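You operate a simulated robot arm through the tools that you are given. There is no shell and no other tool. Be economical: measure what you need, move in short steps, check, and stop when the job is done.

The job below is to be done with a simulated robot arm. You get a single attempt, and the scene is never put back.

## Task
Oil the patch on lower block 75 from the green tray and store it in the extras drawer.
Fine: clamp it in the blue holder, use the cream cloth and felt pad; cloth back, holder lever free, drawer shut. Where these are worked on the way, their far stop is far enough and under half their travel is too little: holder lever. A coat counts when it lies all over at full strength: go over it till it gets no stronger.

Only the result counts: the job must be done as asked and must still hold three seconds after the hand-in. Knocking over, shifting, dropping, spilling or breaking anything else fails it. Flat cloth is picked up by pressing the open fingertips on it (5 to 10 N) and closing them slowly along it; thin cloth reads only 2 to 8 mm in the jaws.

## Robot
A 7-joint arm with a two-finger parallel gripper, fixed in place. Base frame: the origin is at the foot of the arm, x ahead of it, y to its left, z up; the work surface is at about z = 850. Lengths are in mm, angles in rad, forces in N, time in s.
Its first joint turns from -2.601 to 2.601 rad. Payload 3.5 kg.
Tool frame: the origin (TCP) lies between the finger pads and is the grasp point; the fingertips stand 23 mm ahead of it; z points along the fingers, y is the line along which they close. The gripper opens to 94 mm. The fingers are 38 mm wide and 10 mm thick; the gripper's body (54 by 96 mm) begins 39 mm behind the TCP.
Orientation is that of the tool frame in the base frame, as a unit quaternion [w, x, y, z]. With the fingers straight down and closing along the base's y, the tool's x points along the base's -x, its y along +y and its z along -z.

## Interface
- The arm moves only by the tool nudge_tool. Its argument "increments" is one flat list of numbers, 7 for each row, row after row: the shift along the tool's x, y, z in mm, then the turn, a rotation vector about the tool's x, y, z in rad, then the finger opening in mm, from 0 to 94. In form: [tx, ty, tz, ax, ay, az, grip, tx, ty, tz, ax, ay, az, grip, ...]. A call has 1 to 8 rows; each row shifts and turns the commanded pose from where the row before left it, along the tool's axes as they then stand. A row lasts 0.2 s, in which the tool goes at most 50 mm and 0.15 rad; a call with a longer step from one row to the next is refused whole, and so is a gripper value outside its range. Where a pose cannot be reached the arm comes as near as it can. A force on the tool above 40 N (or 10 N above the force at the start of the call, whichever is more), or a blocked arm, ends the call early, and 0.2 s more pass. The fingers move at their own pace (about 153 mm/s each) and stop on an object; they squeeze with about 44 N. The grip force told is the motor's: it shows also when the fingers shut on nothing. Time passes only in rows, and 0.2 s behind the last, so rows that do not move let the fingers close. The reply holds the time, the measured pose of the TCP, the force on the tool along the base axes, the opening and the grip force, in the units named above and with some noise, with the torque about the TCP (base axes, N m) and any sound that the robot's microphone picked up.
- Cameras (640 x 400 px; columns grow to the right, rows downward): "scene" is fixed at [400.5, -499.6, 1490.5]; the picture's right is [0.97, -0.26, 0.00], its down [-0.13, -0.50, -0.85] and it looks along [0.22, 0.82, -0.52] (base axes); focal length 374 px, centre (320, 200). "wrist" rides on the gripper at [86, 16, -75] in the tool frame; the picture's right is [-0.18, 0.98, 0.00], its down [-0.58, -0.11, -0.81] and it looks along [-0.79, -0.15, 0.59] (tool axes); focal length 243 px, centre (320, 200). There is no depth. A picture from a camera that has moved, and an enlarged one, comes with that camera's place and axes in the base frame and with its lens.
- capture(camera): a new picture of that camera. No time passes.
- close_up(camera, box): a new picture of the part [left, top, right, bottom] of that camera's present view, enlarged. No time passes.
- job_done(): hands the job in; it is judged then, once.

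Work in short steps. Places have to be worked out from the pictures, the camera data and where the tool is seen: move nearer, look again, correct. Check each grasp and each placing, and mend what went wrong. You have 120 turns and 84 pictures in all, those below and enlarged ones among them. Open the gripper and draw the arm clear of the work before you hand the job in, unless the task says otherwise; then end with one line.

The tools are called after "Request:" as name(argument=value, ...) on one line, values as JSON. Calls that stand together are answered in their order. nudge_tool: Moves the arm, as the interface text tells. Its arguments: {"type":"object","properties":{"increments":{"type":"array","items":{"type":"number"}}},"required":["increments"]} The other tools are called the same way: capture (camera) takes a picture; close_up (camera, box) takes an enlarged picture of a part of a camera's view; job_done () hands the job in.

At the start:

```text
t: 0.0
position: [867.9, 671.2, 1207.6]
tool_rot: [0.0, 0.0, 1.0, 0.001]
contact_force: [-0.3, 0.1, 0.4]
moment: [0.0, -0.01, 0.02]
opening: 93.8
grip_force: 0.1
```

scene: 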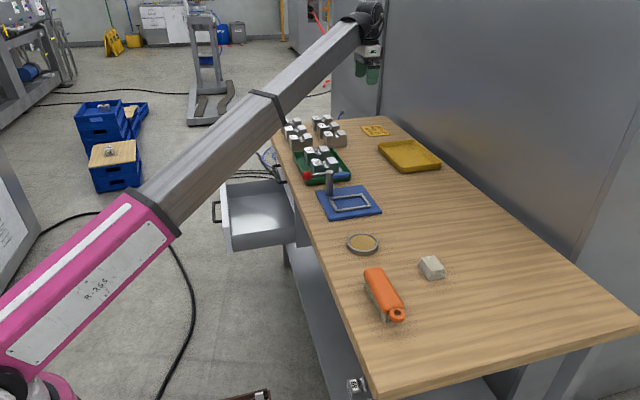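
wrist: 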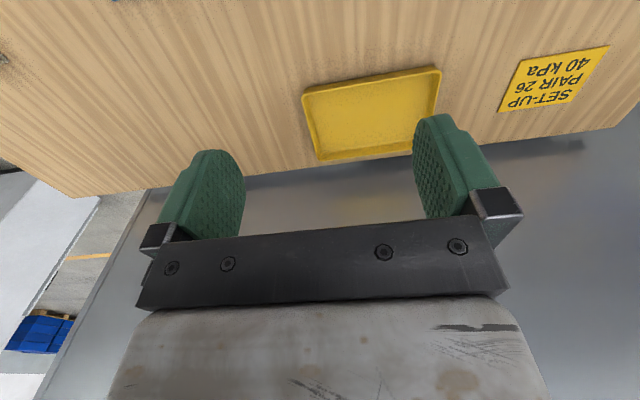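

I start by enlarging the scene view to identify the parts.

Request:
close_up(camera="scene", box=[260, 100, 460, 225])

Request:
close_up(camera="scene", box=[320, 220, 480, 320])

Request:
close_up(camera="scene", box=[200, 130, 360, 270])

```text
3.20 times, centred on (360, 162) of scene
camera zoom: at [400.5, -499.6, 1490.5], right [0.97, -0.26, 0.0], down [-0.13, -0.5, -0.85], along [0.22, 0.82, -0.52], focal length 1198 px, centre (192, 320)
```

zoom: 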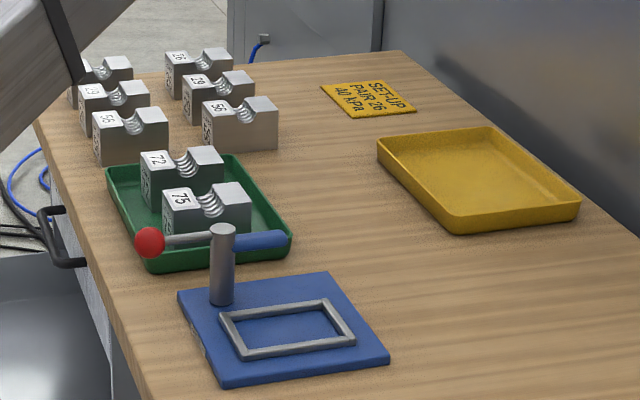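

```text
4.00 times, centred on (400, 270) of scene
camera zoom: at [400.5, -499.6, 1490.5], right [0.97, -0.26, 0.0], down [-0.13, -0.5, -0.85], along [0.22, 0.82, -0.52], focal length 1497 px, centre (0, -80)
```

zoom: 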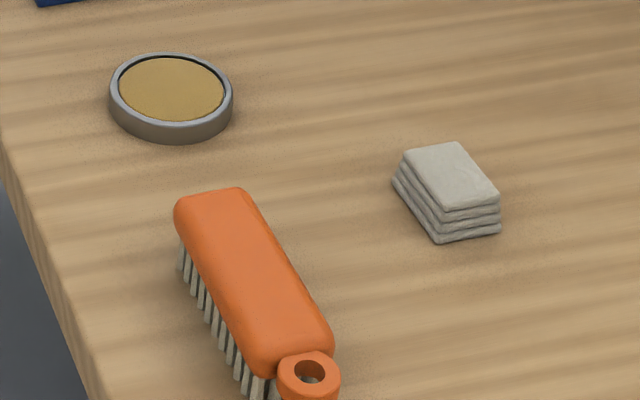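

```text
2.86 times, centred on (280, 200) of scene
camera zoom: at [400.5, -499.6, 1490.5], right [0.97, -0.26, 0.0], down [-0.13, -0.5, -0.85], along [0.22, 0.82, -0.52], focal length 1069 px, centre (434, 200)
```

zoom: 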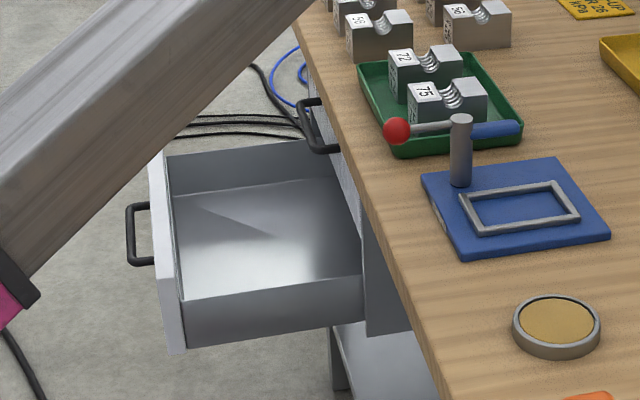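

Candidate layout from the scene: block 75 near (732, 682), holder near (757, 460), tin near (720, 245), cloth near (854, 112), open drawer near (460, 640). I draw the tool back to look at the tray and drawers with the wrist camera.

Request:
nudge_tool(increments=[45, -3, 6, 0, 0, 0, 94, 45, -3, 6, 0, 0, 0, 94, 45, -3, 6, 0, 0, 0, 94, 45, -3, 6, 0, 0, 0, 94, 45, -3, 6, 0, 0, 0, 94, 45, -3, 6, 0, 0, 0, 94, 45, -3, 6, 0, 0, 0, 94])

Request:
capture(camera="wrist")

```text
t: 1.6
position: [549.6, 652.4, 1165.5]
tool_rot: [0.0, 0.001, 1.0, 0.0]
contact_force: [0.9, 0.1, 0.8]
moment: [0.01, 0.01, -0.02]
opening: 94.3
grip_force: 0.1
```

```text
78 pictures are left
camera wrist: at [463.7, 669.1, 1240.9], right [0.19, 0.98, 0.0], down [0.58, -0.11, 0.81], along [0.79, -0.15, -0.59], focal length 243 px, centre (320, 200)
```

wrist: 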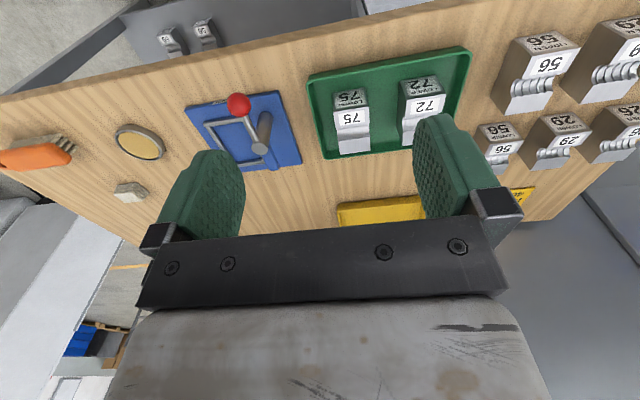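

Good overview; the open drawer already holds two blocks. I enlarge the tray and the drawer.

Request:
close_up(camera="wrist", box=[170, 40, 490, 180])

Request:
close_up(camera="wrist", box=[100, 0, 340, 100])

```text
2.00 times, centred on (330, 110) of wrist
camera zoom: at [463.7, 669.1, 1240.9], right [0.19, 0.98, 0.0], down [0.58, -0.11, 0.81], along [0.79, -0.15, -0.59], focal length 485 px, centre (300, 380)
```

zoom: 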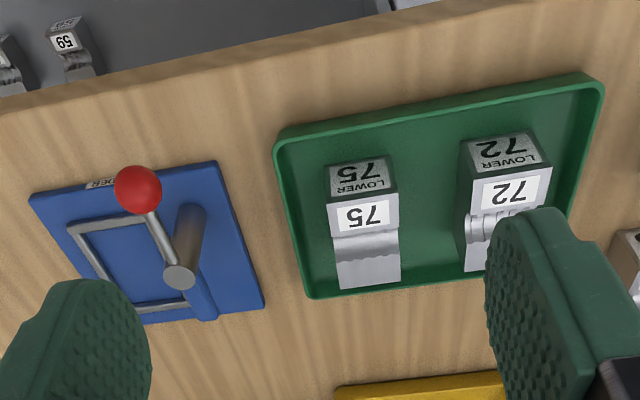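

```text
2.67 times, centred on (220, 50) of wrist
camera zoom: at [463.7, 669.1, 1240.9], right [0.19, 0.98, 0.0], down [0.58, -0.11, 0.81], along [0.79, -0.15, -0.59], focal length 647 px, centre (587, 600)
```

zoom: 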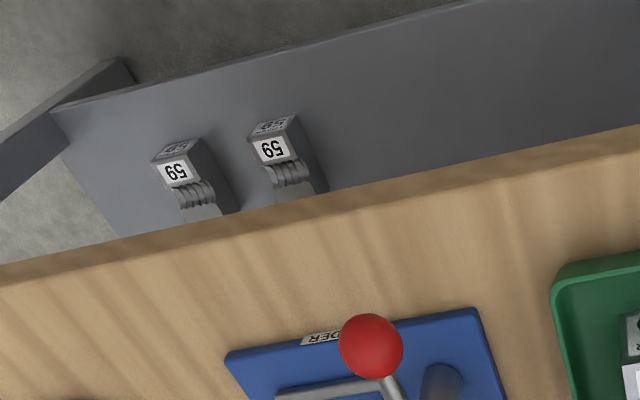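

The grey area with the 59 blocks seems to be a lower shelf, not the drawer. I back off to read the labels on the drawer fronts.

Request:
nudge_tool(increments=[44, 0, 20, 0, 0, 0, 94, 44, 0, 20, 0, 0, 0, 94, 44, 0, 20, 0, 0, 0, 94, 44, 0, 20, 0, 0, 0, 94, 44, 0, 20, 0, 0, 0, 94, 44, 0, 20, 0, 0, 0, 94, 44, 0, 20, 0, 0, 0, 94, 44, 0, 20, 0, 0, 0, 94])

Request:
capture(camera="wrist")

```text
t: 3.4
position: [201.0, 654.7, 1002.7]
tool_rot: [0.0, 0.0, 1.0, 0.0]
contact_force: [-0.7, 0.0, 0.6]
moment: [-0.03, -0.02, -0.04]
opening: 94.2
grip_force: 0.1
```

```text
75 pictures are left
camera wrist: at [115.3, 671.2, 1077.4], right [0.19, 0.98, 0.0], down [0.58, -0.11, 0.81], along [0.79, -0.15, -0.59], focal length 243 px, centre (320, 200)
```

wrist: 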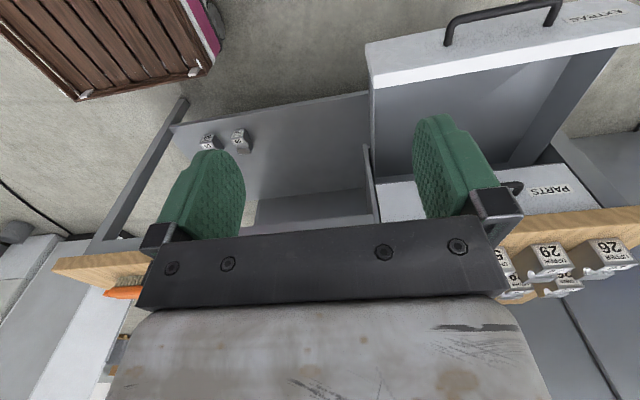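

EXTRAS is the open drawer, PARTS the closed one. Now I move over to look closely at block 75 and its patch.

Request:
nudge_tool(increments=[-49, 3, -3, 0, 0, 0, 94, -49, 3, -3, 0, 0, 0, 94, -49, 3, -3, 0, 0, 0, 94, -49, 3, -3, 0, 0, 0, 94, -49, 3, -3, 0, 0, 0, 94, -49, 3, -3, 0, 0, 0, 94, -49, 3, -3, 0, 0, 0, 94, -49, 3, -3, 0, 0, 0, 94])

Request:
capture(camera="wrist")

```text
t: 5.2
position: [591.9, 676.3, 1027.8]
tool_rot: [0.0, -0.001, 1.0, 0.0]
contact_force: [-0.3, -0.7, 0.2]
moment: [0.0, 0.03, -0.02]
opening: 93.9
grip_force: 0.0
```

```text
74 pictures are left
camera wrist: at [505.5, 691.6, 1102.8], right [0.18, 0.98, 0.0], down [0.58, -0.11, 0.81], along [0.79, -0.15, -0.59], focal length 243 px, centre (320, 200)
```

wrist: 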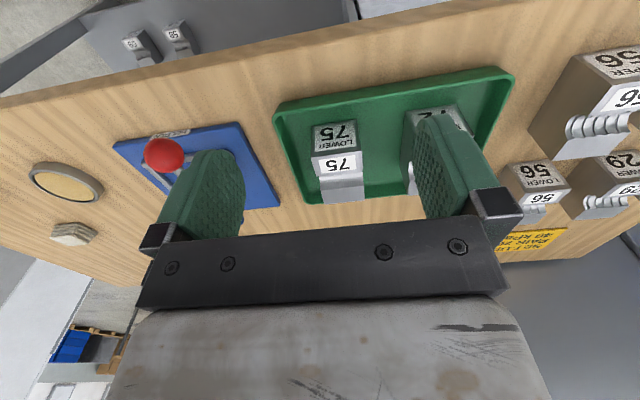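

Block 75 sits between the fingers in the view; I enlarge it to find the patch and edges.

Request:
close_up(camera="wrist", box=[265, 100, 425, 210])

Request:
close_up(camera="scene", box=[295, 140, 365, 184])

```text
3.64 times, centred on (345, 155) of wrist
camera zoom: at [505.5, 691.6, 1102.8], right [0.18, 0.98, 0.0], down [0.58, -0.11, 0.81], along [0.79, -0.15, -0.59], focal length 882 px, centre (229, 364)
```

zoom: 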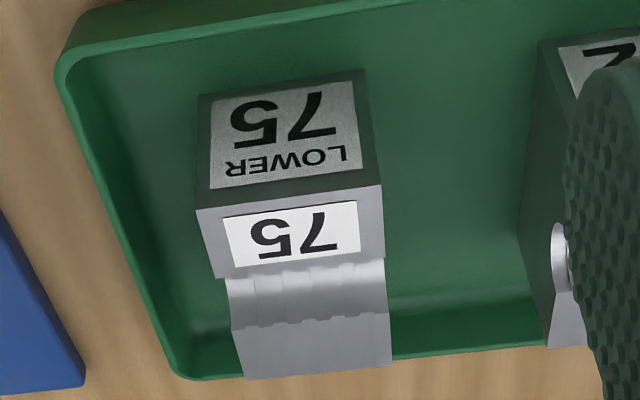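

```text
9.09 times, centred on (330, 162) of scene
camera zoom: at [400.5, -499.6, 1490.5], right [0.97, -0.26, 0.0], down [-0.13, -0.5, -0.85], along [0.22, 0.82, -0.52], focal length 3402 px, centre (229, 546)
```

zoom: 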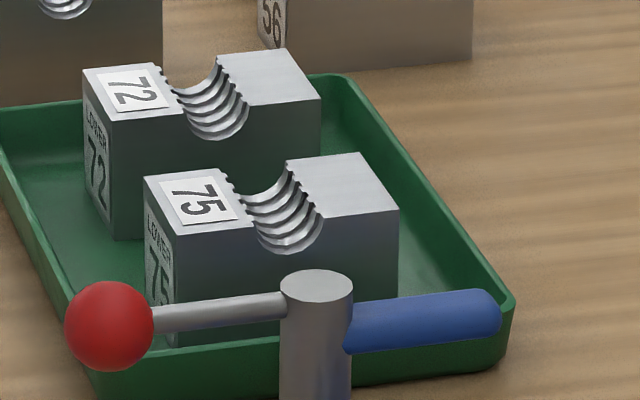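

Block 75 comes out at about x 686–776, y 647–703, top z≈910. Next I look at the holder, frame and lever up close before grasping.

Request:
nudge_tool(increments=[0, -45, 0, 0, 0, 0, 94, 0, -45, 0, 0, 0, 0, 94, 0, -45, 0, 0, 0, 0, 94, 0, -45, 0, 0, 0, 0, 94, 0, -40, 0, 0, 0, 0, 94])

Request:
close_up(camera="wrist", box=[220, 60, 444, 200])

Request:
close_up(camera="scene", box=[300, 160, 396, 220])

```text
t: 6.4
position: [591.9, 454.0, 1029.9]
tool_rot: [0.001, 0.001, 1.0, 0.0]
contact_force: [0.0, -0.6, -0.8]
moment: [0.0, 0.03, -0.01]
opening: 93.8
grip_force: 0.1
```

```text
2.86 times, centred on (332, 130) of wrist
camera zoom: at [506.0, 471.3, 1104.5], right [0.18, 0.98, 0.0], down [0.58, -0.11, 0.81], along [0.79, -0.15, -0.59], focal length 693 px, centre (286, 400)
```

zoom: 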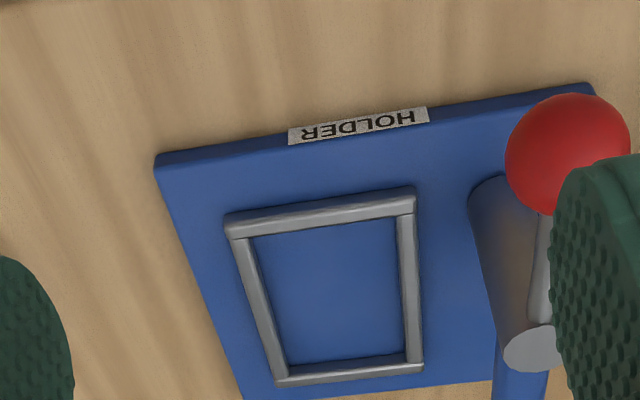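

```text
6.67 times, centred on (348, 190) of scene
camera zoom: at [400.5, -499.6, 1490.5], right [0.97, -0.26, 0.0], down [-0.13, -0.5, -0.85], along [0.22, 0.82, -0.52], focal length 2495 px, centre (133, 267)
```

zoom: 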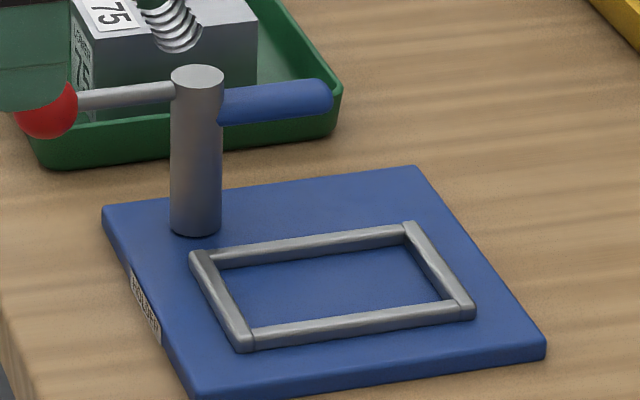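

Frame interior is about x 702–798, y 418–481 (centre ≈ (750, 450)), post near (705, 520), ball near (630, 519). Now I move above block 75, grip point x≈722, y≈675, staying at safe height.

Request:
nudge_tool(increments=[-26, 44, 0, 0, 0, 0, 94, -26, 44, 0, 0, 0, 0, 94, -26, 44, 0, 0, 0, 0, 94, -26, 44, 0, 0, 0, 0, 94, -26, 45, 0, 0, 0, 0, 94, 0, 0, 30, 0, 0, 0, 80, 0, 0, 30, 0, 0, 0, 80])

Request:
close_up(camera="scene", box=[282, 118, 378, 178])

Request:
capture(camera="wrist")

```text
refused: row 1 steps farther than a row can; nothing moved
```

```text
6.67 times, centred on (330, 148) of scene
camera zoom: at [400.5, -499.6, 1490.5], right [0.97, -0.26, 0.0], down [-0.13, -0.5, -0.85], along [0.22, 0.82, -0.52], focal length 2495 px, centre (253, 547)
```

zoom: 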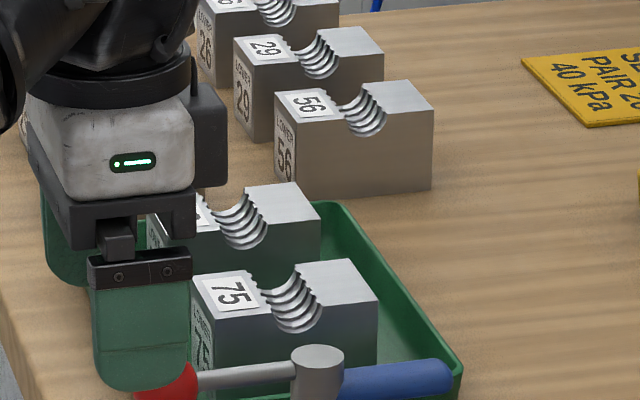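

```text
68 pictures are left
camera wrist: at [506.0, 471.3, 1104.5], right [0.18, 0.98, 0.0], down [0.58, -0.11, 0.81], along [0.79, -0.15, -0.59], focal length 243 px, centre (320, 200)
```

wrist: 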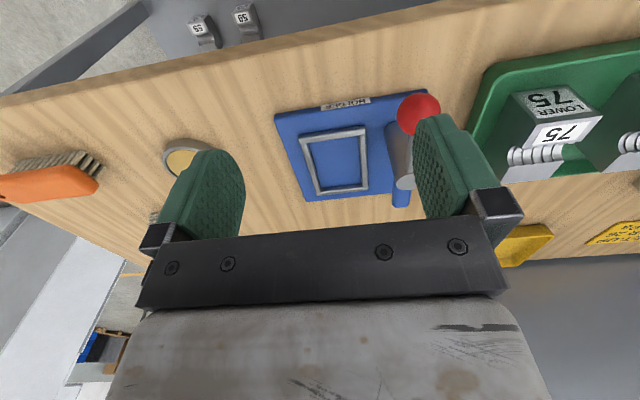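

The step was just over 50 mm (51.1) and was refused; I repeat it with shorter rows.

Request:
nudge_tool(increments=[-21.5, 36.8, 0, 0, 0, 0, 94, -21.5, 36.8, 0, 0, 0, 0, 94, -21.5, 36.8, 0, 0, 0, 0, 94, -21.5, 36.8, 0, 0, 0, 0, 94, -21.5, 36.8, 0, 0, 0, 0, 94, -21.5, 37, 0, 0, 0, 0, 90, 0, 0, 30, 0, 0, 0, 82, 0, 0, 30, 0, 0, 0, 82])

Request:
close_up(camera="scene", box=[282, 118, 378, 178])

Request:
capture(camera="wrist")

```text
t: 8.2
position: [719.9, 676.5, 969.8]
tool_rot: [0.0, 0.001, 1.0, -0.001]
contact_force: [-0.6, 0.3, -0.3]
moment: [0.0, 0.02, -0.03]
opening: 81.8
grip_force: 0.1
```

```text
6.67 times, centred on (330, 148) of scene
camera zoom: at [400.5, -499.6, 1490.5], right [0.97, -0.26, 0.0], down [-0.13, -0.5, -0.85], along [0.22, 0.82, -0.52], focal length 2495 px, centre (253, 547)
```

zoom: 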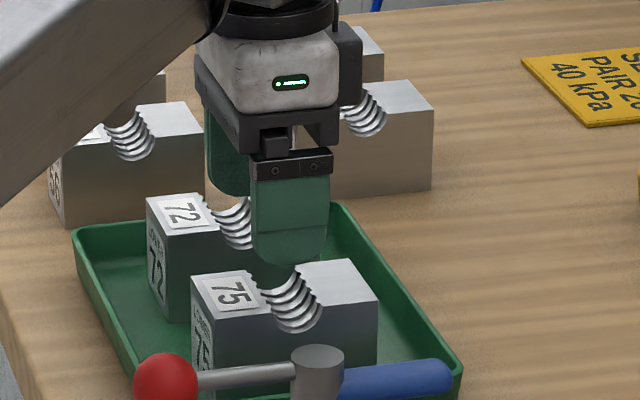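

```text
66 pictures are left
camera wrist: at [634.0, 693.3, 1043.7], right [0.18, 0.98, 0.0], down [0.58, -0.11, 0.81], along [0.79, -0.15, -0.59], focal length 243 px, centre (320, 200)
```

wrist: 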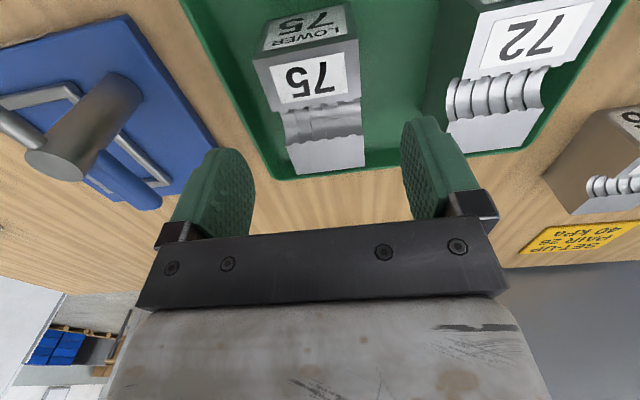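

Block spans y≈645–702 from this view, so the fingers (±41) straddle it. I shift slightly and descend to z≈900.

Request:
nudge_tool(increments=[-6, -2, 15, 0, 0, 0, 82, 0, 0, 20, 0, 0, 0, 82, 0, 0, 20, 0, 0, 0, 82, 0, 0, 15, 0, 0, 0, 82])

Request:
close_up(camera="scene", box=[282, 128, 378, 188])

Request:
capture(camera="wrist")

```text
t: 9.2
position: [727.6, 675.1, 899.3]
tool_rot: [0.0, 0.001, 1.0, 0.0]
contact_force: [0.5, 0.4, -0.7]
moment: [-0.03, 0.05, 0.02]
opening: 82.1
grip_force: 0.0
```

```text
6.67 times, centred on (330, 158) of scene
camera zoom: at [400.5, -499.6, 1490.5], right [0.97, -0.26, 0.0], down [-0.13, -0.5, -0.85], along [0.22, 0.82, -0.52], focal length 2495 px, centre (253, 480)
```

zoom: 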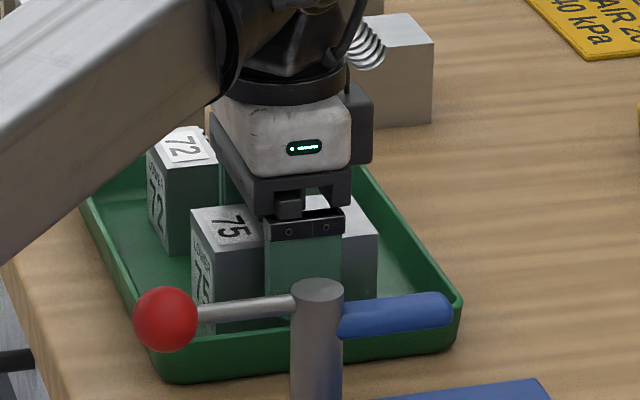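

```text
64 pictures are left
camera wrist: at [640.7, 690.2, 973.8], right [0.18, 0.98, 0.0], down [0.58, -0.11, 0.81], along [0.79, -0.15, -0.59], focal length 243 px, centre (320, 200)
```

wrist: 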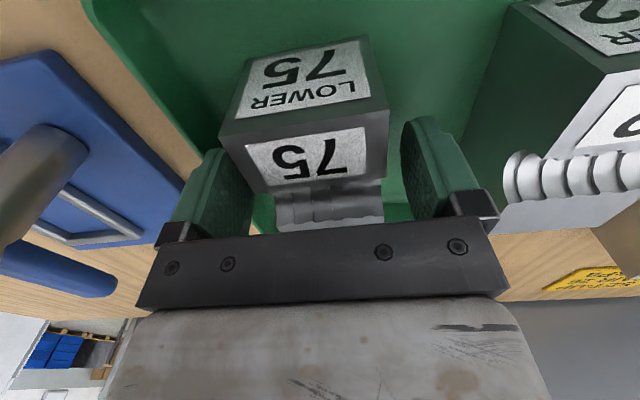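

The fingers straddle the block cleanly. I close gradually, then check the opening.

Request:
nudge_tool(increments=[0, 0, 0, 0, 0, 0, 68, 0, 0, 0, 0, 0, 0, 60, 0, 0, 0, 0, 0, 0, 55, 0, 0, 0, 0, 0, 0, 48, 0, 0, 0, 0, 0, 0, 45])

```text
t: 10.4
position: [726.4, 673.0, 900.0]
tool_rot: [0.0, 0.0, 1.0, -0.001]
contact_force: [0.0, 2.8, 0.5]
moment: [0.12, -0.05, 0.01]
opening: 54.8
grip_force: 44.0
```

Gripped at 54.8 mm with full force. I lift straight up.

Request:
nudge_tool(increments=[0, 0, -8, 0, 0, 0, 40, 0, 0, -15, 0, 0, 0, 40, 0, 0, -25, 0, 0, 0, 40, 0, 0, -35, 0, 0, 0, 40, 0, 0, -35, 0, 0, 0, 40])

Request:
capture(camera="scene")

Request:
capture(camera="wrist")

```text
t: 11.6
position: [725.5, 673.8, 1018.2]
tool_rot: [0.0, 0.0, 1.0, 0.0]
contact_force: [0.4, -0.3, 0.3]
moment: [0.01, -0.03, 0.03]
opening: 39.9
grip_force: 0.1
```

```text
63 pictures are left
```

scene: 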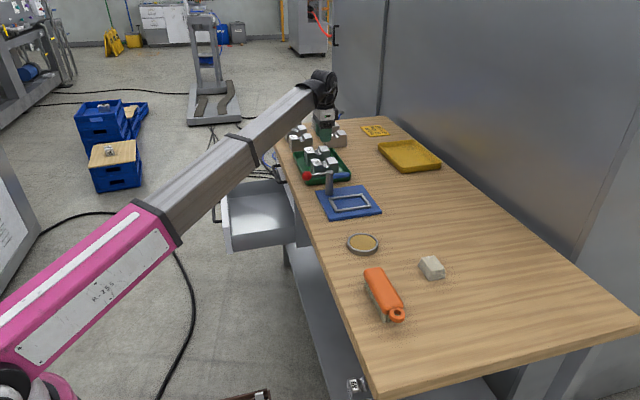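

```text
62 pictures are left
camera wrist: at [639.5, 691.1, 1092.1], right [0.18, 0.98, 0.0], down [0.58, -0.11, 0.81], along [0.79, -0.15, -0.59], focal length 243 px, centre (320, 200)
```

wrist: 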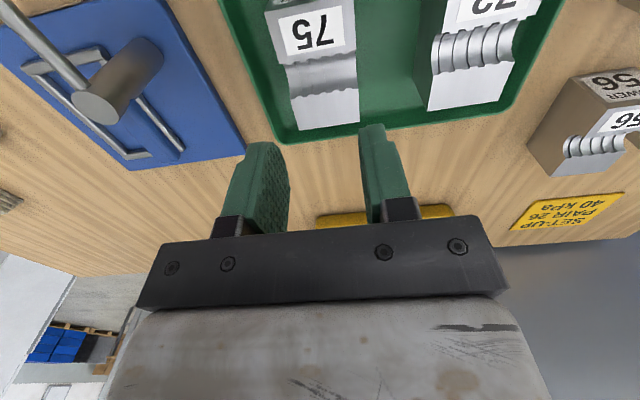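

The block slipped out at lift-off and seems to still sit flat in the tray. I check its state and pose before regrasping deeper.

Request:
close_up(camera="scene", box=[282, 128, 378, 188])

Request:
nudge_tool(increments=[20, 0, 0, 0, 0, 0, 70, 20, 0, 0, 0, 0, 0, 70, 20, 0, 0, 0, 0, 0, 70])

Request:
close_up(camera="wrist", box=[200, 60, 440, 210])

```text
6.67 times, centred on (330, 158) of scene
camera zoom: at [400.5, -499.6, 1490.5], right [0.97, -0.26, 0.0], down [-0.13, -0.5, -0.85], along [0.22, 0.82, -0.52], focal length 2495 px, centre (253, 480)
```

zoom: 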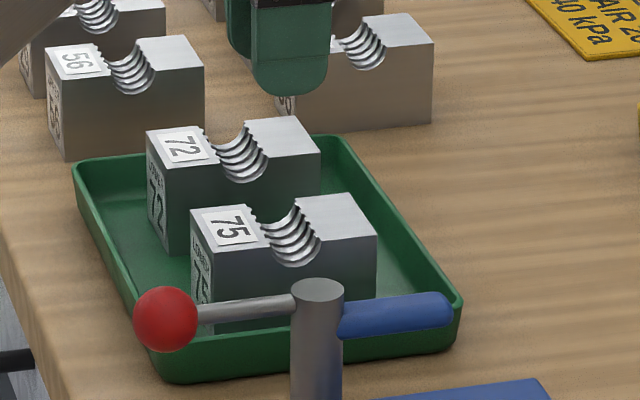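

```text
t: 12.4
position: [666.1, 672.5, 1015.7]
tool_rot: [-0.001, 0.001, 1.0, 0.0]
contact_force: [0.2, 0.0, 0.3]
moment: [0.01, 0.0, 0.0]
opening: 70.0
grip_force: 0.0
```

```text
2.67 times, centred on (320, 135) of wrist
camera zoom: at [580.1, 689.4, 1090.8], right [0.19, 0.98, 0.0], down [0.58, -0.11, 0.81], along [0.79, -0.15, -0.59], focal length 647 px, centre (320, 373)
```

zoom: 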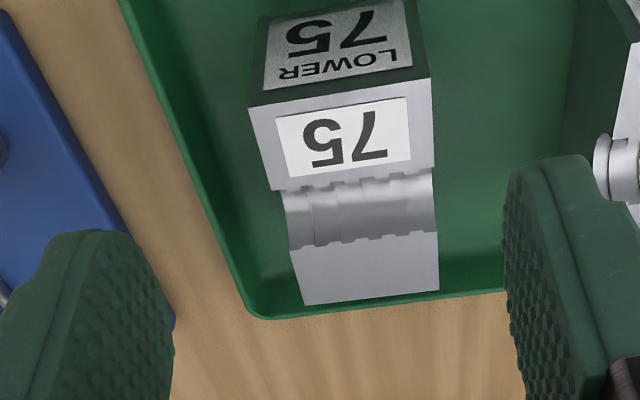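

Block unmoved (centre ≈ (729.5, 674.5)). I regrasp deeper, at z≈886.

Request:
nudge_tool(increments=[-32, 1, 0, 0, 0, 0, 74, -31.5, 1, 0, 0, 0, 0, 74, 0, 0, 35, 0, 0, 0, 74, 0, 0, 35, 0, 0, 0, 74, 0, 0, 30, 0, 0, 0, 74, 0, 0, 17, 0, 0, 0, 74, 0, 0, 12, 0, 0, 0, 74])

Request:
nudge_tool(increments=[0, 0, 0, 0, 0, 0, 62, 0, 0, 0, 0, 0, 0, 55, 0, 0, 0, 0, 0, 0, 45, 0, 0, 0, 0, 0, 0, 30, 0, 0, 0, 0, 0, 0, 10, 0, 0, 0, 0, 0, 0, 0])

Request:
nudge_tool(increments=[0, 0, -3, 0, 0, 0, 0, 0, 0, -3, 0, 0, 0, 0, 0, 0, 0, 0, 0, 0, 0])

```text
t: 14.0
position: [728.6, 677.2, 888.3]
tool_rot: [0.0, -0.001, 1.0, 0.0]
contact_force: [0.7, 1.2, -0.9]
moment: [-0.02, -0.05, 0.01]
opening: 74.2
grip_force: 0.0
```

```text
t: 15.4
position: [727.8, 677.2, 887.9]
tool_rot: [0.0, 0.001, 1.0, 0.0]
contact_force: [-0.2, -1.8, -0.1]
moment: [-0.04, -0.24, -0.08]
opening: 55.0
grip_force: 44.0
```

```text
t: 16.2
position: [728.3, 677.9, 893.9]
tool_rot: [0.0, 0.0, 1.0, 0.001]
contact_force: [-0.8, 1.1, -7.1]
moment: [-0.01, 0.02, 0.02]
opening: 54.8
grip_force: 44.1
```

Now lifted with 7 N of weight felt (≈0.72 kg). I raise slowly.

Request:
nudge_tool(increments=[0, 0, -6, 0, 0, 0, 0, 0, 0, -9, 0, 0, 0, 0, 0, 0, -12, 0, 0, 0, 0, 0, 0, -14, 0, 0, 0, 0, 0, 0, -14, 0, 0, 0, 0, 0, 0, -14, 0, 0, 0, 0, 0, 0, -10, 0, 0, 0, 0, 0, 0, -5, 0, 0, 0, 0])

Request:
close_up(camera="scene", box=[282, 118, 378, 178])

Request:
capture(camera="wrist")

```text
t: 18.0
position: [731.1, 676.4, 978.5]
tool_rot: [0.0, 0.0, 1.0, 0.0]
contact_force: [0.4, -0.2, -6.8]
moment: [-0.03, -0.01, -0.01]
opening: 54.7
grip_force: 44.3
```

```text
6.67 times, centred on (330, 148) of scene
camera zoom: at [400.5, -499.6, 1490.5], right [0.97, -0.26, 0.0], down [-0.13, -0.5, -0.85], along [0.22, 0.82, -0.52], focal length 2495 px, centre (253, 547)
```

zoom: 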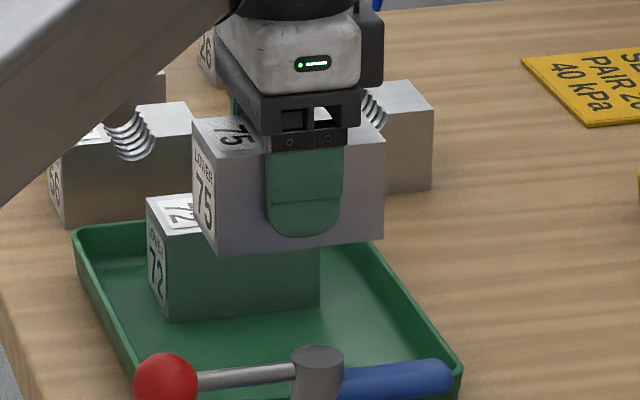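

```text
58 pictures are left
camera wrist: at [644.9, 692.2, 1052.9], right [0.18, 0.98, 0.0], down [0.58, -0.11, 0.81], along [0.79, -0.15, -0.59], focal length 243 px, centre (320, 200)
```

wrist: 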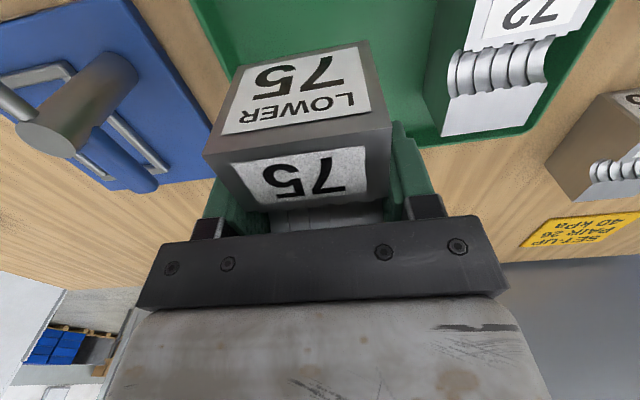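

Block 75 is held securely. I raise above the post height and carry toward the holder in gentle steps.

Request:
nudge_tool(increments=[0, 0, -18, 0, 0, 0, 0, 0, 0, -22, 0, 0, 0, 0, -2, -15, 0, 0, 0, 0, 0, -3, -30, 0, 0, 0, 0, 0, -3, -36, 0, 0, 0, 0, 0, -3, -36, 0, 0, 0, 0, 0, -3, -36, 0, 0, 0, 0, 0, -2, -25, 0, 0, 0, 0, 0])

Request:
nudge_tool(increments=[-2, -20, 0, 0, 0, 0, 0, -1, -15, 0, 0, 0, 0, 0, 0, -10, 0, 0, 0, 0, 0, 0, 0, 0, 0, 0, 0, 0])

Request:
capture(camera="wrist")

Request:
close_up(camera="scene", box=[300, 140, 396, 220])

```text
t: 19.8
position: [748.2, 497.4, 1015.9]
tool_rot: [0.0, 0.0, 1.0, 0.0]
contact_force: [-0.2, -0.4, -6.6]
moment: [0.06, 0.0, -0.04]
opening: 54.9
grip_force: 43.3
```

```text
t: 20.8
position: [748.5, 453.3, 1018.7]
tool_rot: [0.0, 0.0, 1.0, 0.0]
contact_force: [-0.1, 0.3, -6.4]
moment: [-0.02, 0.01, -0.02]
opening: 54.8
grip_force: 44.0
```

```text
57 pictures are left
camera wrist: at [663.1, 469.9, 1093.6], right [0.18, 0.98, 0.0], down [0.58, -0.11, 0.81], along [0.79, -0.15, -0.59], focal length 243 px, centre (320, 200)
```

wrist: 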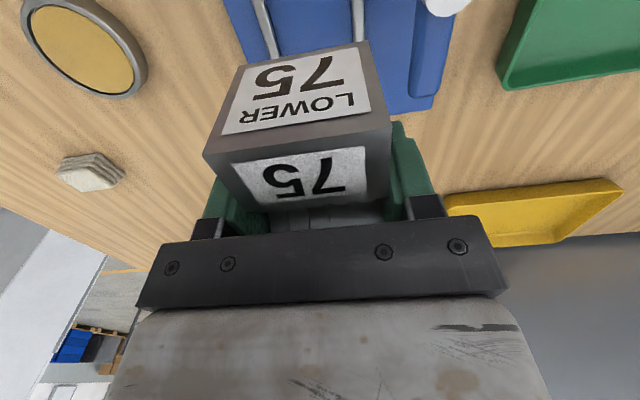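

```text
5.00 times, centred on (348, 180) of scene
camera zoom: at [400.5, -499.6, 1490.5], right [0.97, -0.26, 0.0], down [-0.13, -0.5, -0.85], along [0.22, 0.82, -0.52], focal length 1871 px, centre (180, 300)
```

zoom: 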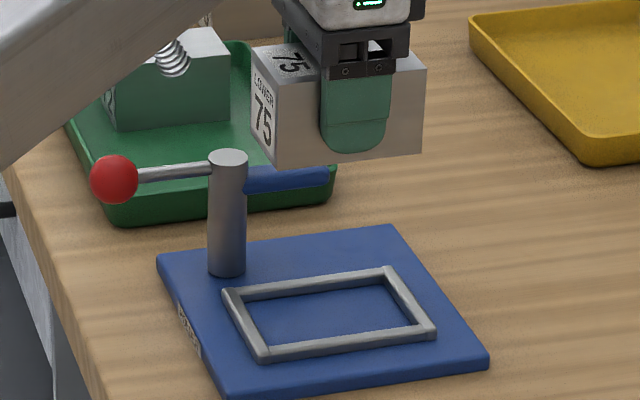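

Clear of the post laterally. I descend to just above the frame (block bottom ≈ 890) and compare block and frame.

Request:
nudge_tool(increments=[-1, -2, 20, 0, 0, 0, 0, 0, -1, 25, 0, 0, 0, 0, 0, 0, 25, 0, 0, 0, 0, 0, 0, 18, 0, 0, 0, 0, 0, 0, 12, 0, 0, 0, 0, 0, 0, 0, 0, 0, 0, 0])

Request:
close_up(camera="scene", box=[310, 165, 390, 215])

Request:
close_up(camera="wrist", box=[160, 0, 480, 200])

```text
t: 22.2
position: [748.4, 450.3, 918.6]
tool_rot: [0.0, 0.0, 1.0, 0.0]
contact_force: [-0.1, -0.6, -6.9]
moment: [-0.03, 0.0, 0.03]
opening: 54.7
grip_force: 43.4
```

```text
8.00 times, centred on (350, 190) of scene
camera zoom: at [400.5, -499.6, 1490.5], right [0.97, -0.26, 0.0], down [-0.13, -0.5, -0.85], along [0.22, 0.82, -0.52], focal length 2994 px, centre (80, 280)
```

zoom: 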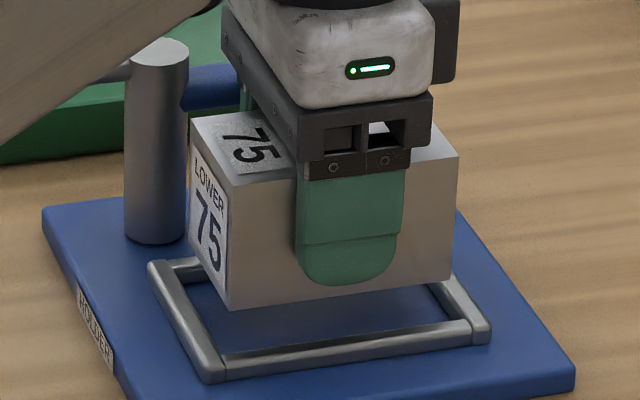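

```text
2.00 times, centred on (320, 100) of wrist
camera zoom: at [662.7, 467.1, 993.1], right [0.18, 0.98, 0.0], down [0.58, -0.11, 0.81], along [0.79, -0.15, -0.59], focal length 485 px, centre (320, 400)
```

zoom: 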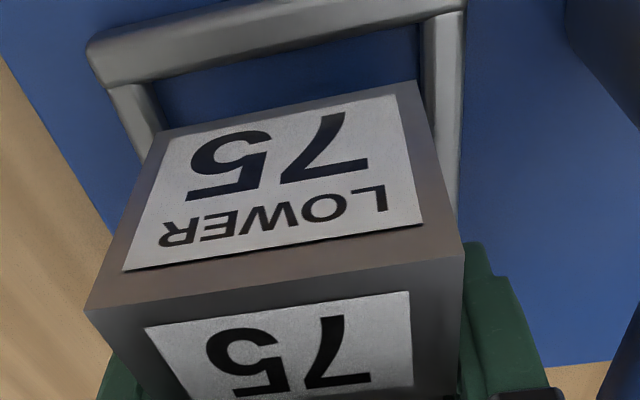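

Block and frame nearly line up; one sharper look at the near corners to fix the lateral offset.

Request:
close_up(camera="wrist", box=[195, 0, 403, 130])

```text
3.08 times, centred on (299, 65) of wrist
camera zoom: at [662.7, 467.1, 993.1], right [0.18, 0.98, 0.0], down [0.58, -0.11, 0.81], along [0.79, -0.15, -0.59], focal length 746 px, centre (385, 615)
```

zoom: 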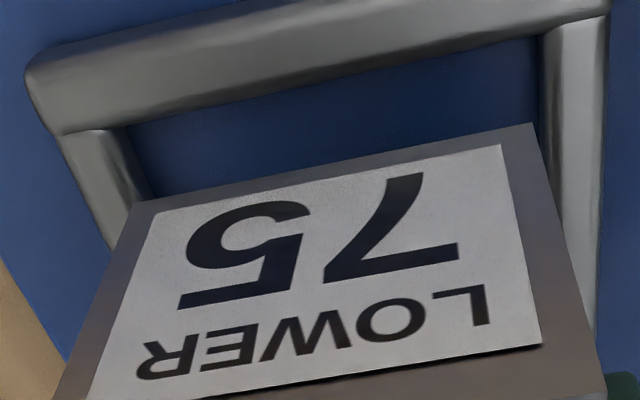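

Block centre y≈451 vs frame ≈450.5, with ~4 mm margin each side; x gap near ≈3 mm. I lower gently onto the floor of the frame.

Request:
nudge_tool(increments=[0, -0.5, 8, 0, 0, 0, 0, 0, 0, 6, 0, 0, 0, 0, 0, 0, 4, 0, 0, 0, 0, 0, 0, 2, 0, 0, 0, 0])

Request:
nudge_tool(increments=[0, 0, 2, 0, 0, 0, 0, 0, 0, 2, 0, 0, 0, 0])

```text
t: 23.2
position: [750.7, 450.4, 897.7]
tool_rot: [-0.001, 0.0, 1.0, 0.0]
contact_force: [0.5, -0.5, -6.8]
moment: [0.06, 0.04, -0.02]
opening: 54.9
grip_force: 43.6
```

```text
t: 23.8
position: [749.8, 449.6, 895.5]
tool_rot: [0.0, 0.0, 1.0, 0.0]
contact_force: [2.2, 3.9, 9.6]
moment: [-0.3, 0.64, -0.13]
opening: 54.8
grip_force: 44.0
```

Contact at z≈895.5, which matches the expected floor height. I check seating before releasing.

Request:
close_up(camera="scene", box=[310, 165, 390, 215])

```text
8.00 times, centred on (350, 190) of scene
camera zoom: at [400.5, -499.6, 1490.5], right [0.97, -0.26, 0.0], down [-0.13, -0.5, -0.85], along [0.22, 0.82, -0.52], focal length 2994 px, centre (80, 280)
```

zoom: 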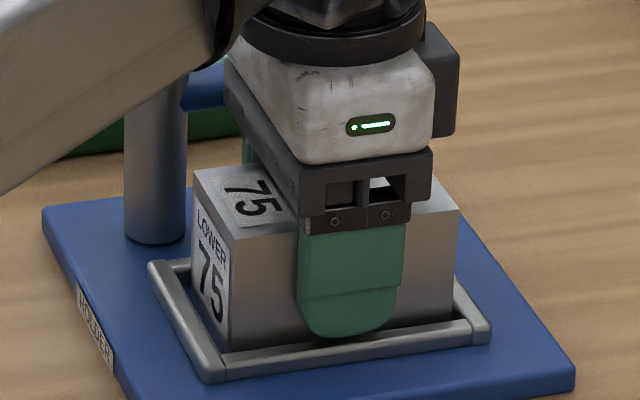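

Seated in the frame. I open modestly and rise straight up, then pull back to view.

Request:
nudge_tool(increments=[0, 0, 0, 0, 0, 0, 58, 0, 0, 0, 0, 0, 0, 66, 0, 0, -15, 0, 0, 0, 66, 0, 0, -35, 0, 0, 0, 66, 0, 0, -45, 0, 0, 0, 66, 0, 0, -45, 0, 0, 0, 66])

Request:
nudge_tool(increments=[48, 0, 0, 0, 0, 0, 66, 48, 0, 0, 0, 0, 0, 66, 30, 0, 0, 0, 0, 0, 40])

Request:
capture(camera="wrist")

Request:
close_up(camera="scene", box=[310, 165, 390, 215])

```text
t: 25.2
position: [752.7, 449.1, 1035.1]
tool_rot: [0.0, 0.0, 1.0, 0.0]
contact_force: [-0.5, 1.1, 0.3]
moment: [0.0, -0.01, -0.02]
opening: 66.1
grip_force: 0.1
```

```text
t: 26.0
position: [624.3, 449.2, 1035.0]
tool_rot: [-0.001, 0.001, 1.0, 0.0]
contact_force: [-0.5, -0.2, 0.0]
moment: [-0.02, 0.0, -0.02]
opening: 39.8
grip_force: 0.0
```

```text
51 pictures are left
camera wrist: at [538.2, 465.8, 1108.9], right [0.18, 0.98, 0.0], down [0.58, -0.11, 0.81], along [0.79, -0.15, -0.59], focal length 243 px, centre (320, 200)
```

wrist: 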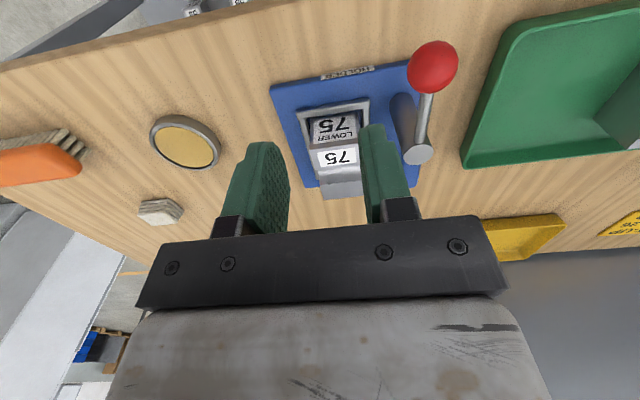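

```text
8.00 times, centred on (350, 190) of scene
camera zoom: at [400.5, -499.6, 1490.5], right [0.97, -0.26, 0.0], down [-0.13, -0.5, -0.85], along [0.22, 0.82, -0.52], focal length 2994 px, centre (80, 280)
```

zoom: 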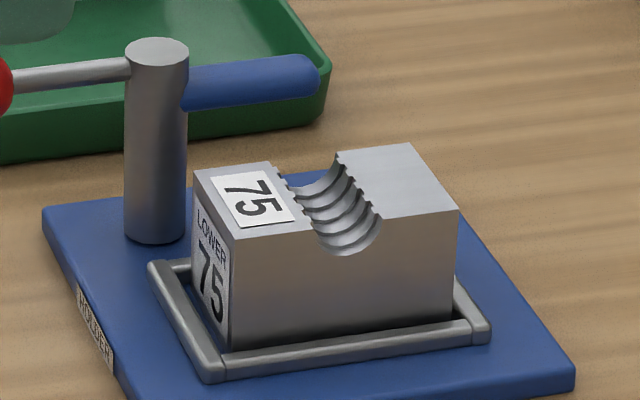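

Block 75 is nicely seated. I enlarge the block tops from both cameras to find the patch.

Request:
close_up(camera="scene", box=[334, 180, 370, 202])

Request:
close_up(camera="wrist", box=[290, 100, 390, 205])

```text
16.00 times, centred on (352, 191) of scene
camera zoom: at [400.5, -499.6, 1490.5], right [0.97, -0.26, 0.0], down [-0.13, -0.5, -0.85], along [0.22, 0.82, -0.52], focal length 5987 px, centre (-192, 344)
```

zoom: 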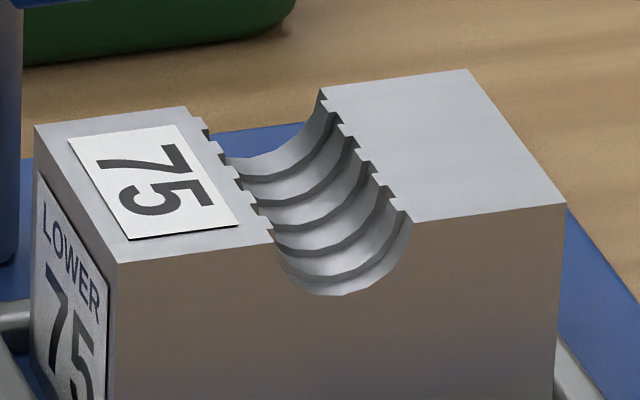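

```text
3.81 times, centred on (340, 152) of wrist
camera zoom: at [538.2, 465.8, 1108.9], right [0.18, 0.98, 0.0], down [0.58, -0.11, 0.81], along [0.79, -0.15, -0.59], focal length 924 px, centre (244, 381)
```

zoom: 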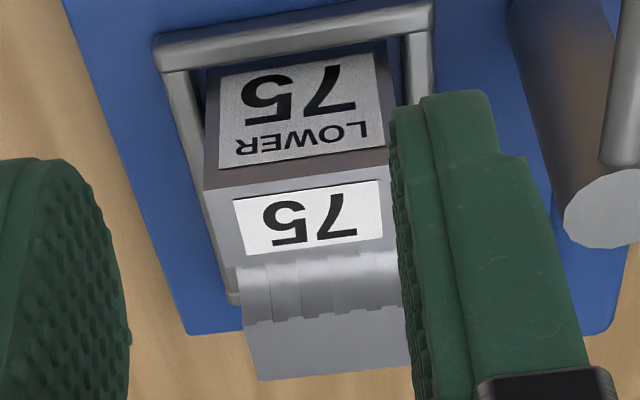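

The flat land beyond the groove (x≈764–795) is the likely patch. Next the lever: ball at ≈(630, 523, 938), pivot ≈(703, 522). I close the fingers, descend beside the ball on its −y side.

Request:
nudge_tool(increments=[0, 0, 40, 0, 0, 0, 0, 0, 0, 40, 0, 0, 0, 0, 0, 0, 18, 0, 0, 0, 0, -3, 20, 0, 0, 0, 0, 0, 0, 18, 0, 0, 0, 0, 0])

Request:
close_up(camera="scene", box=[290, 150, 386, 210])

Request:
capture(camera="wrist")

```text
t: 27.2
position: [628.8, 489.0, 935.0]
tool_rot: [0.0, 0.001, 1.0, 0.001]
contact_force: [-0.6, -0.8, 0.0]
moment: [-0.02, 0.01, -0.02]
opening: 0.1
grip_force: 42.8
```

```text
6.67 times, centred on (338, 180) of scene
camera zoom: at [400.5, -499.6, 1490.5], right [0.97, -0.26, 0.0], down [-0.13, -0.5, -0.85], along [0.22, 0.82, -0.52], focal length 2495 px, centre (200, 333)
```

zoom: 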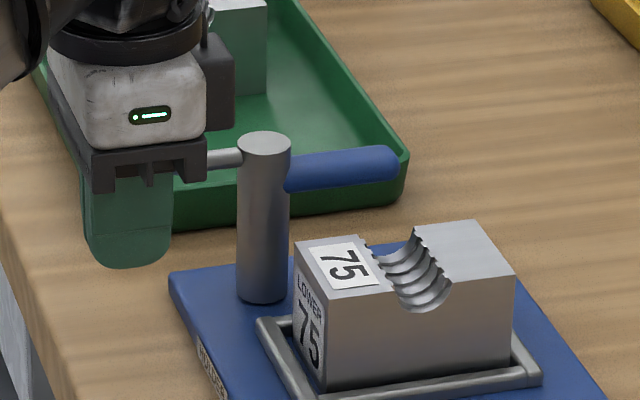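

```text
46 pictures are left
camera wrist: at [542.3, 505.1, 1010.3], right [0.19, 0.98, 0.0], down [0.58, -0.11, 0.81], along [0.79, -0.15, -0.59], focal length 243 px, centre (320, 200)
```

wrist: 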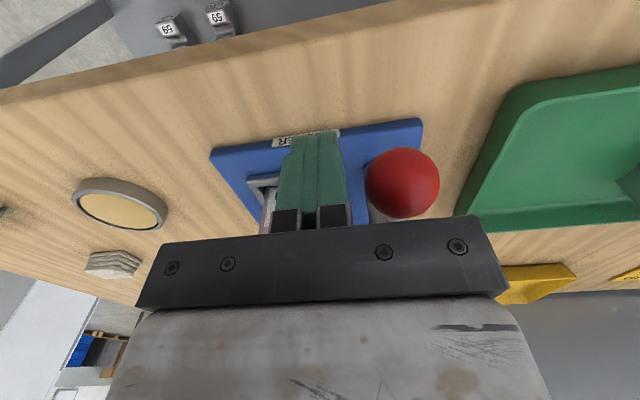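

Ball at (630, 525, 940), radius ≈16; fingers are 10 mm short of it. I approach and push along the arc with matching yaw.

Request:
nudge_tool(increments=[0, 9, 0, 0, 0, 0, 0, 2.7, 10.7, 0, 0, 0, 0.14, 0, 2.7, 10.7, 0, 0, 0, 0.14, 0, 2.7, 10.7, 0, 0, 0, 0.14, 0])

Request:
close_up(camera="scene", box=[290, 150, 386, 210])

```text
t: 28.2
position: [624.4, 531.0, 935.0]
tool_rot: [0.0, 0.21, 0.978, 0.0]
contact_force: [0.5, -1.1, 0.3]
moment: [0.04, -0.04, 0.03]
opening: 0.2
grip_force: 42.7
```

```text
6.67 times, centred on (338, 180) of scene
camera zoom: at [400.5, -499.6, 1490.5], right [0.97, -0.26, 0.0], down [-0.13, -0.5, -0.85], along [0.22, 0.82, -0.52], focal length 2495 px, centre (200, 333)
```

zoom: 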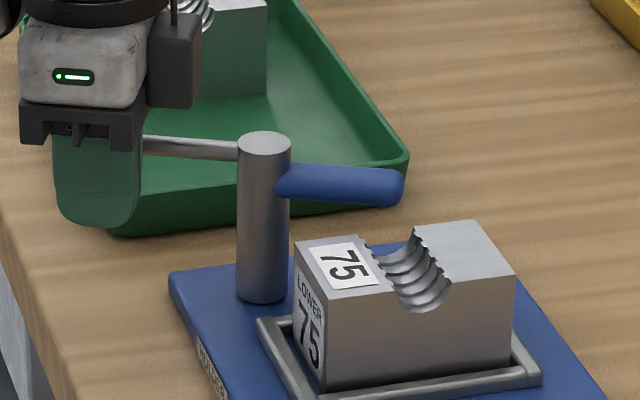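

Lever turns as expected with the blue arm swinging over the block. I continue along the arc.

Request:
nudge_tool(increments=[2.7, 10.7, 0, 0, 0, 0.14, 0, 2.7, 10.7, 0, 0, 0, 0.14, 0, 2.7, 10.7, 0, 0, 0, 0.14, 0, 2.7, 10.7, 0, 0, 0, 0.14, 0])

Request:
close_up(camera="scene", box=[290, 150, 386, 210])

```text
t: 29.2
position: [641.6, 570.8, 933.4]
tool_rot: [0.0, 0.473, 0.881, 0.001]
contact_force: [0.0, -0.4, 0.1]
moment: [-0.01, 0.01, 0.0]
opening: 0.0
grip_force: 42.5
```

```text
6.67 times, centred on (338, 180) of scene
camera zoom: at [400.5, -499.6, 1490.5], right [0.97, -0.26, 0.0], down [-0.13, -0.5, -0.85], along [0.22, 0.82, -0.52], focal length 2495 px, centre (200, 333)
```

zoom: 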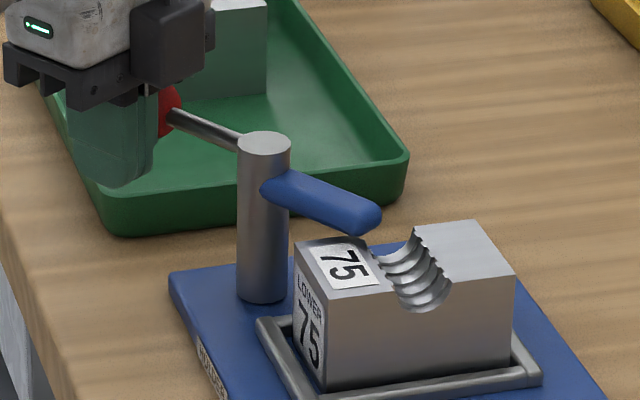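

About 0.98 rad turned, no resistance yet. I keep going toward the stop.

Request:
nudge_tool(increments=[2.7, 10.7, 0, 0, 0, 0.14, 0, 2.7, 10.7, 0, 0, 0, 0.14, 0, 2.7, 10.7, 0, 0, 0, 0.14, 0])

Request:
close_up(camera="scene", box=[290, 150, 386, 210])

```text
t: 30.0
position: [665.0, 591.4, 936.3]
tool_rot: [0.0, 0.644, 0.765, -0.001]
contact_force: [-14.0, -5.5, -2.5]
moment: [-0.01, -0.05, 0.0]
opening: 0.0
grip_force: 42.2
```

```text
6.67 times, centred on (338, 180) of scene
camera zoom: at [400.5, -499.6, 1490.5], right [0.97, -0.26, 0.0], down [-0.13, -0.5, -0.85], along [0.22, 0.82, -0.52], focal length 2495 px, centre (200, 333)
```

zoom: 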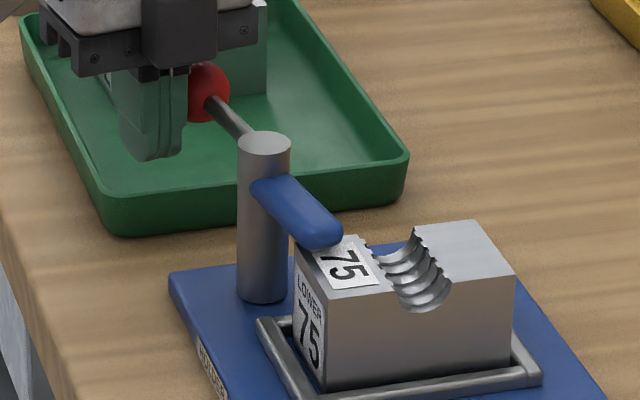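

Resistance of ~15 N now — clamping or stop. I push a bit further to confirm the end stop.

Request:
nudge_tool(increments=[1.5, 6, 0, 0, 0, 0.08, 0, 1.5, 6, 0, 0, 0, 0.08, 0])

Request:
close_up(camera="scene", box=[290, 150, 386, 210])

```text
t: 30.4
position: [665.6, 592.7, 935.1]
tool_rot: [-0.004, 0.67, 0.742, -0.004]
contact_force: [-18.1, -0.9, 6.9]
moment: [0.06, -0.18, 0.07]
opening: 0.0
grip_force: 41.7
stopped in row 2: the force on the tool passed its limit at 46 N (the readings are from after the stop); the commanded pose is now the measured one
```

```text
6.67 times, centred on (338, 180) of scene
camera zoom: at [400.5, -499.6, 1490.5], right [0.97, -0.26, 0.0], down [-0.13, -0.5, -0.85], along [0.22, 0.82, -0.52], focal length 2495 px, centre (200, 333)
```

zoom: 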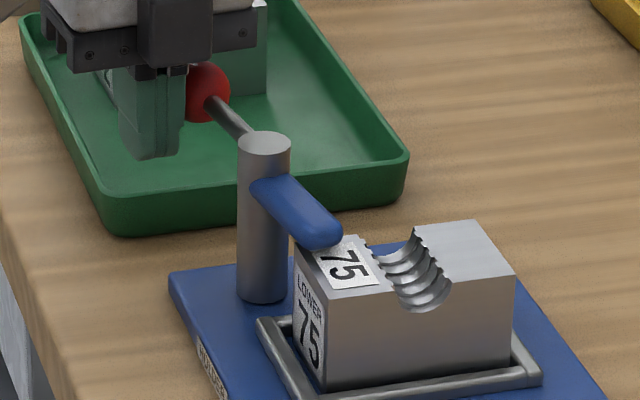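

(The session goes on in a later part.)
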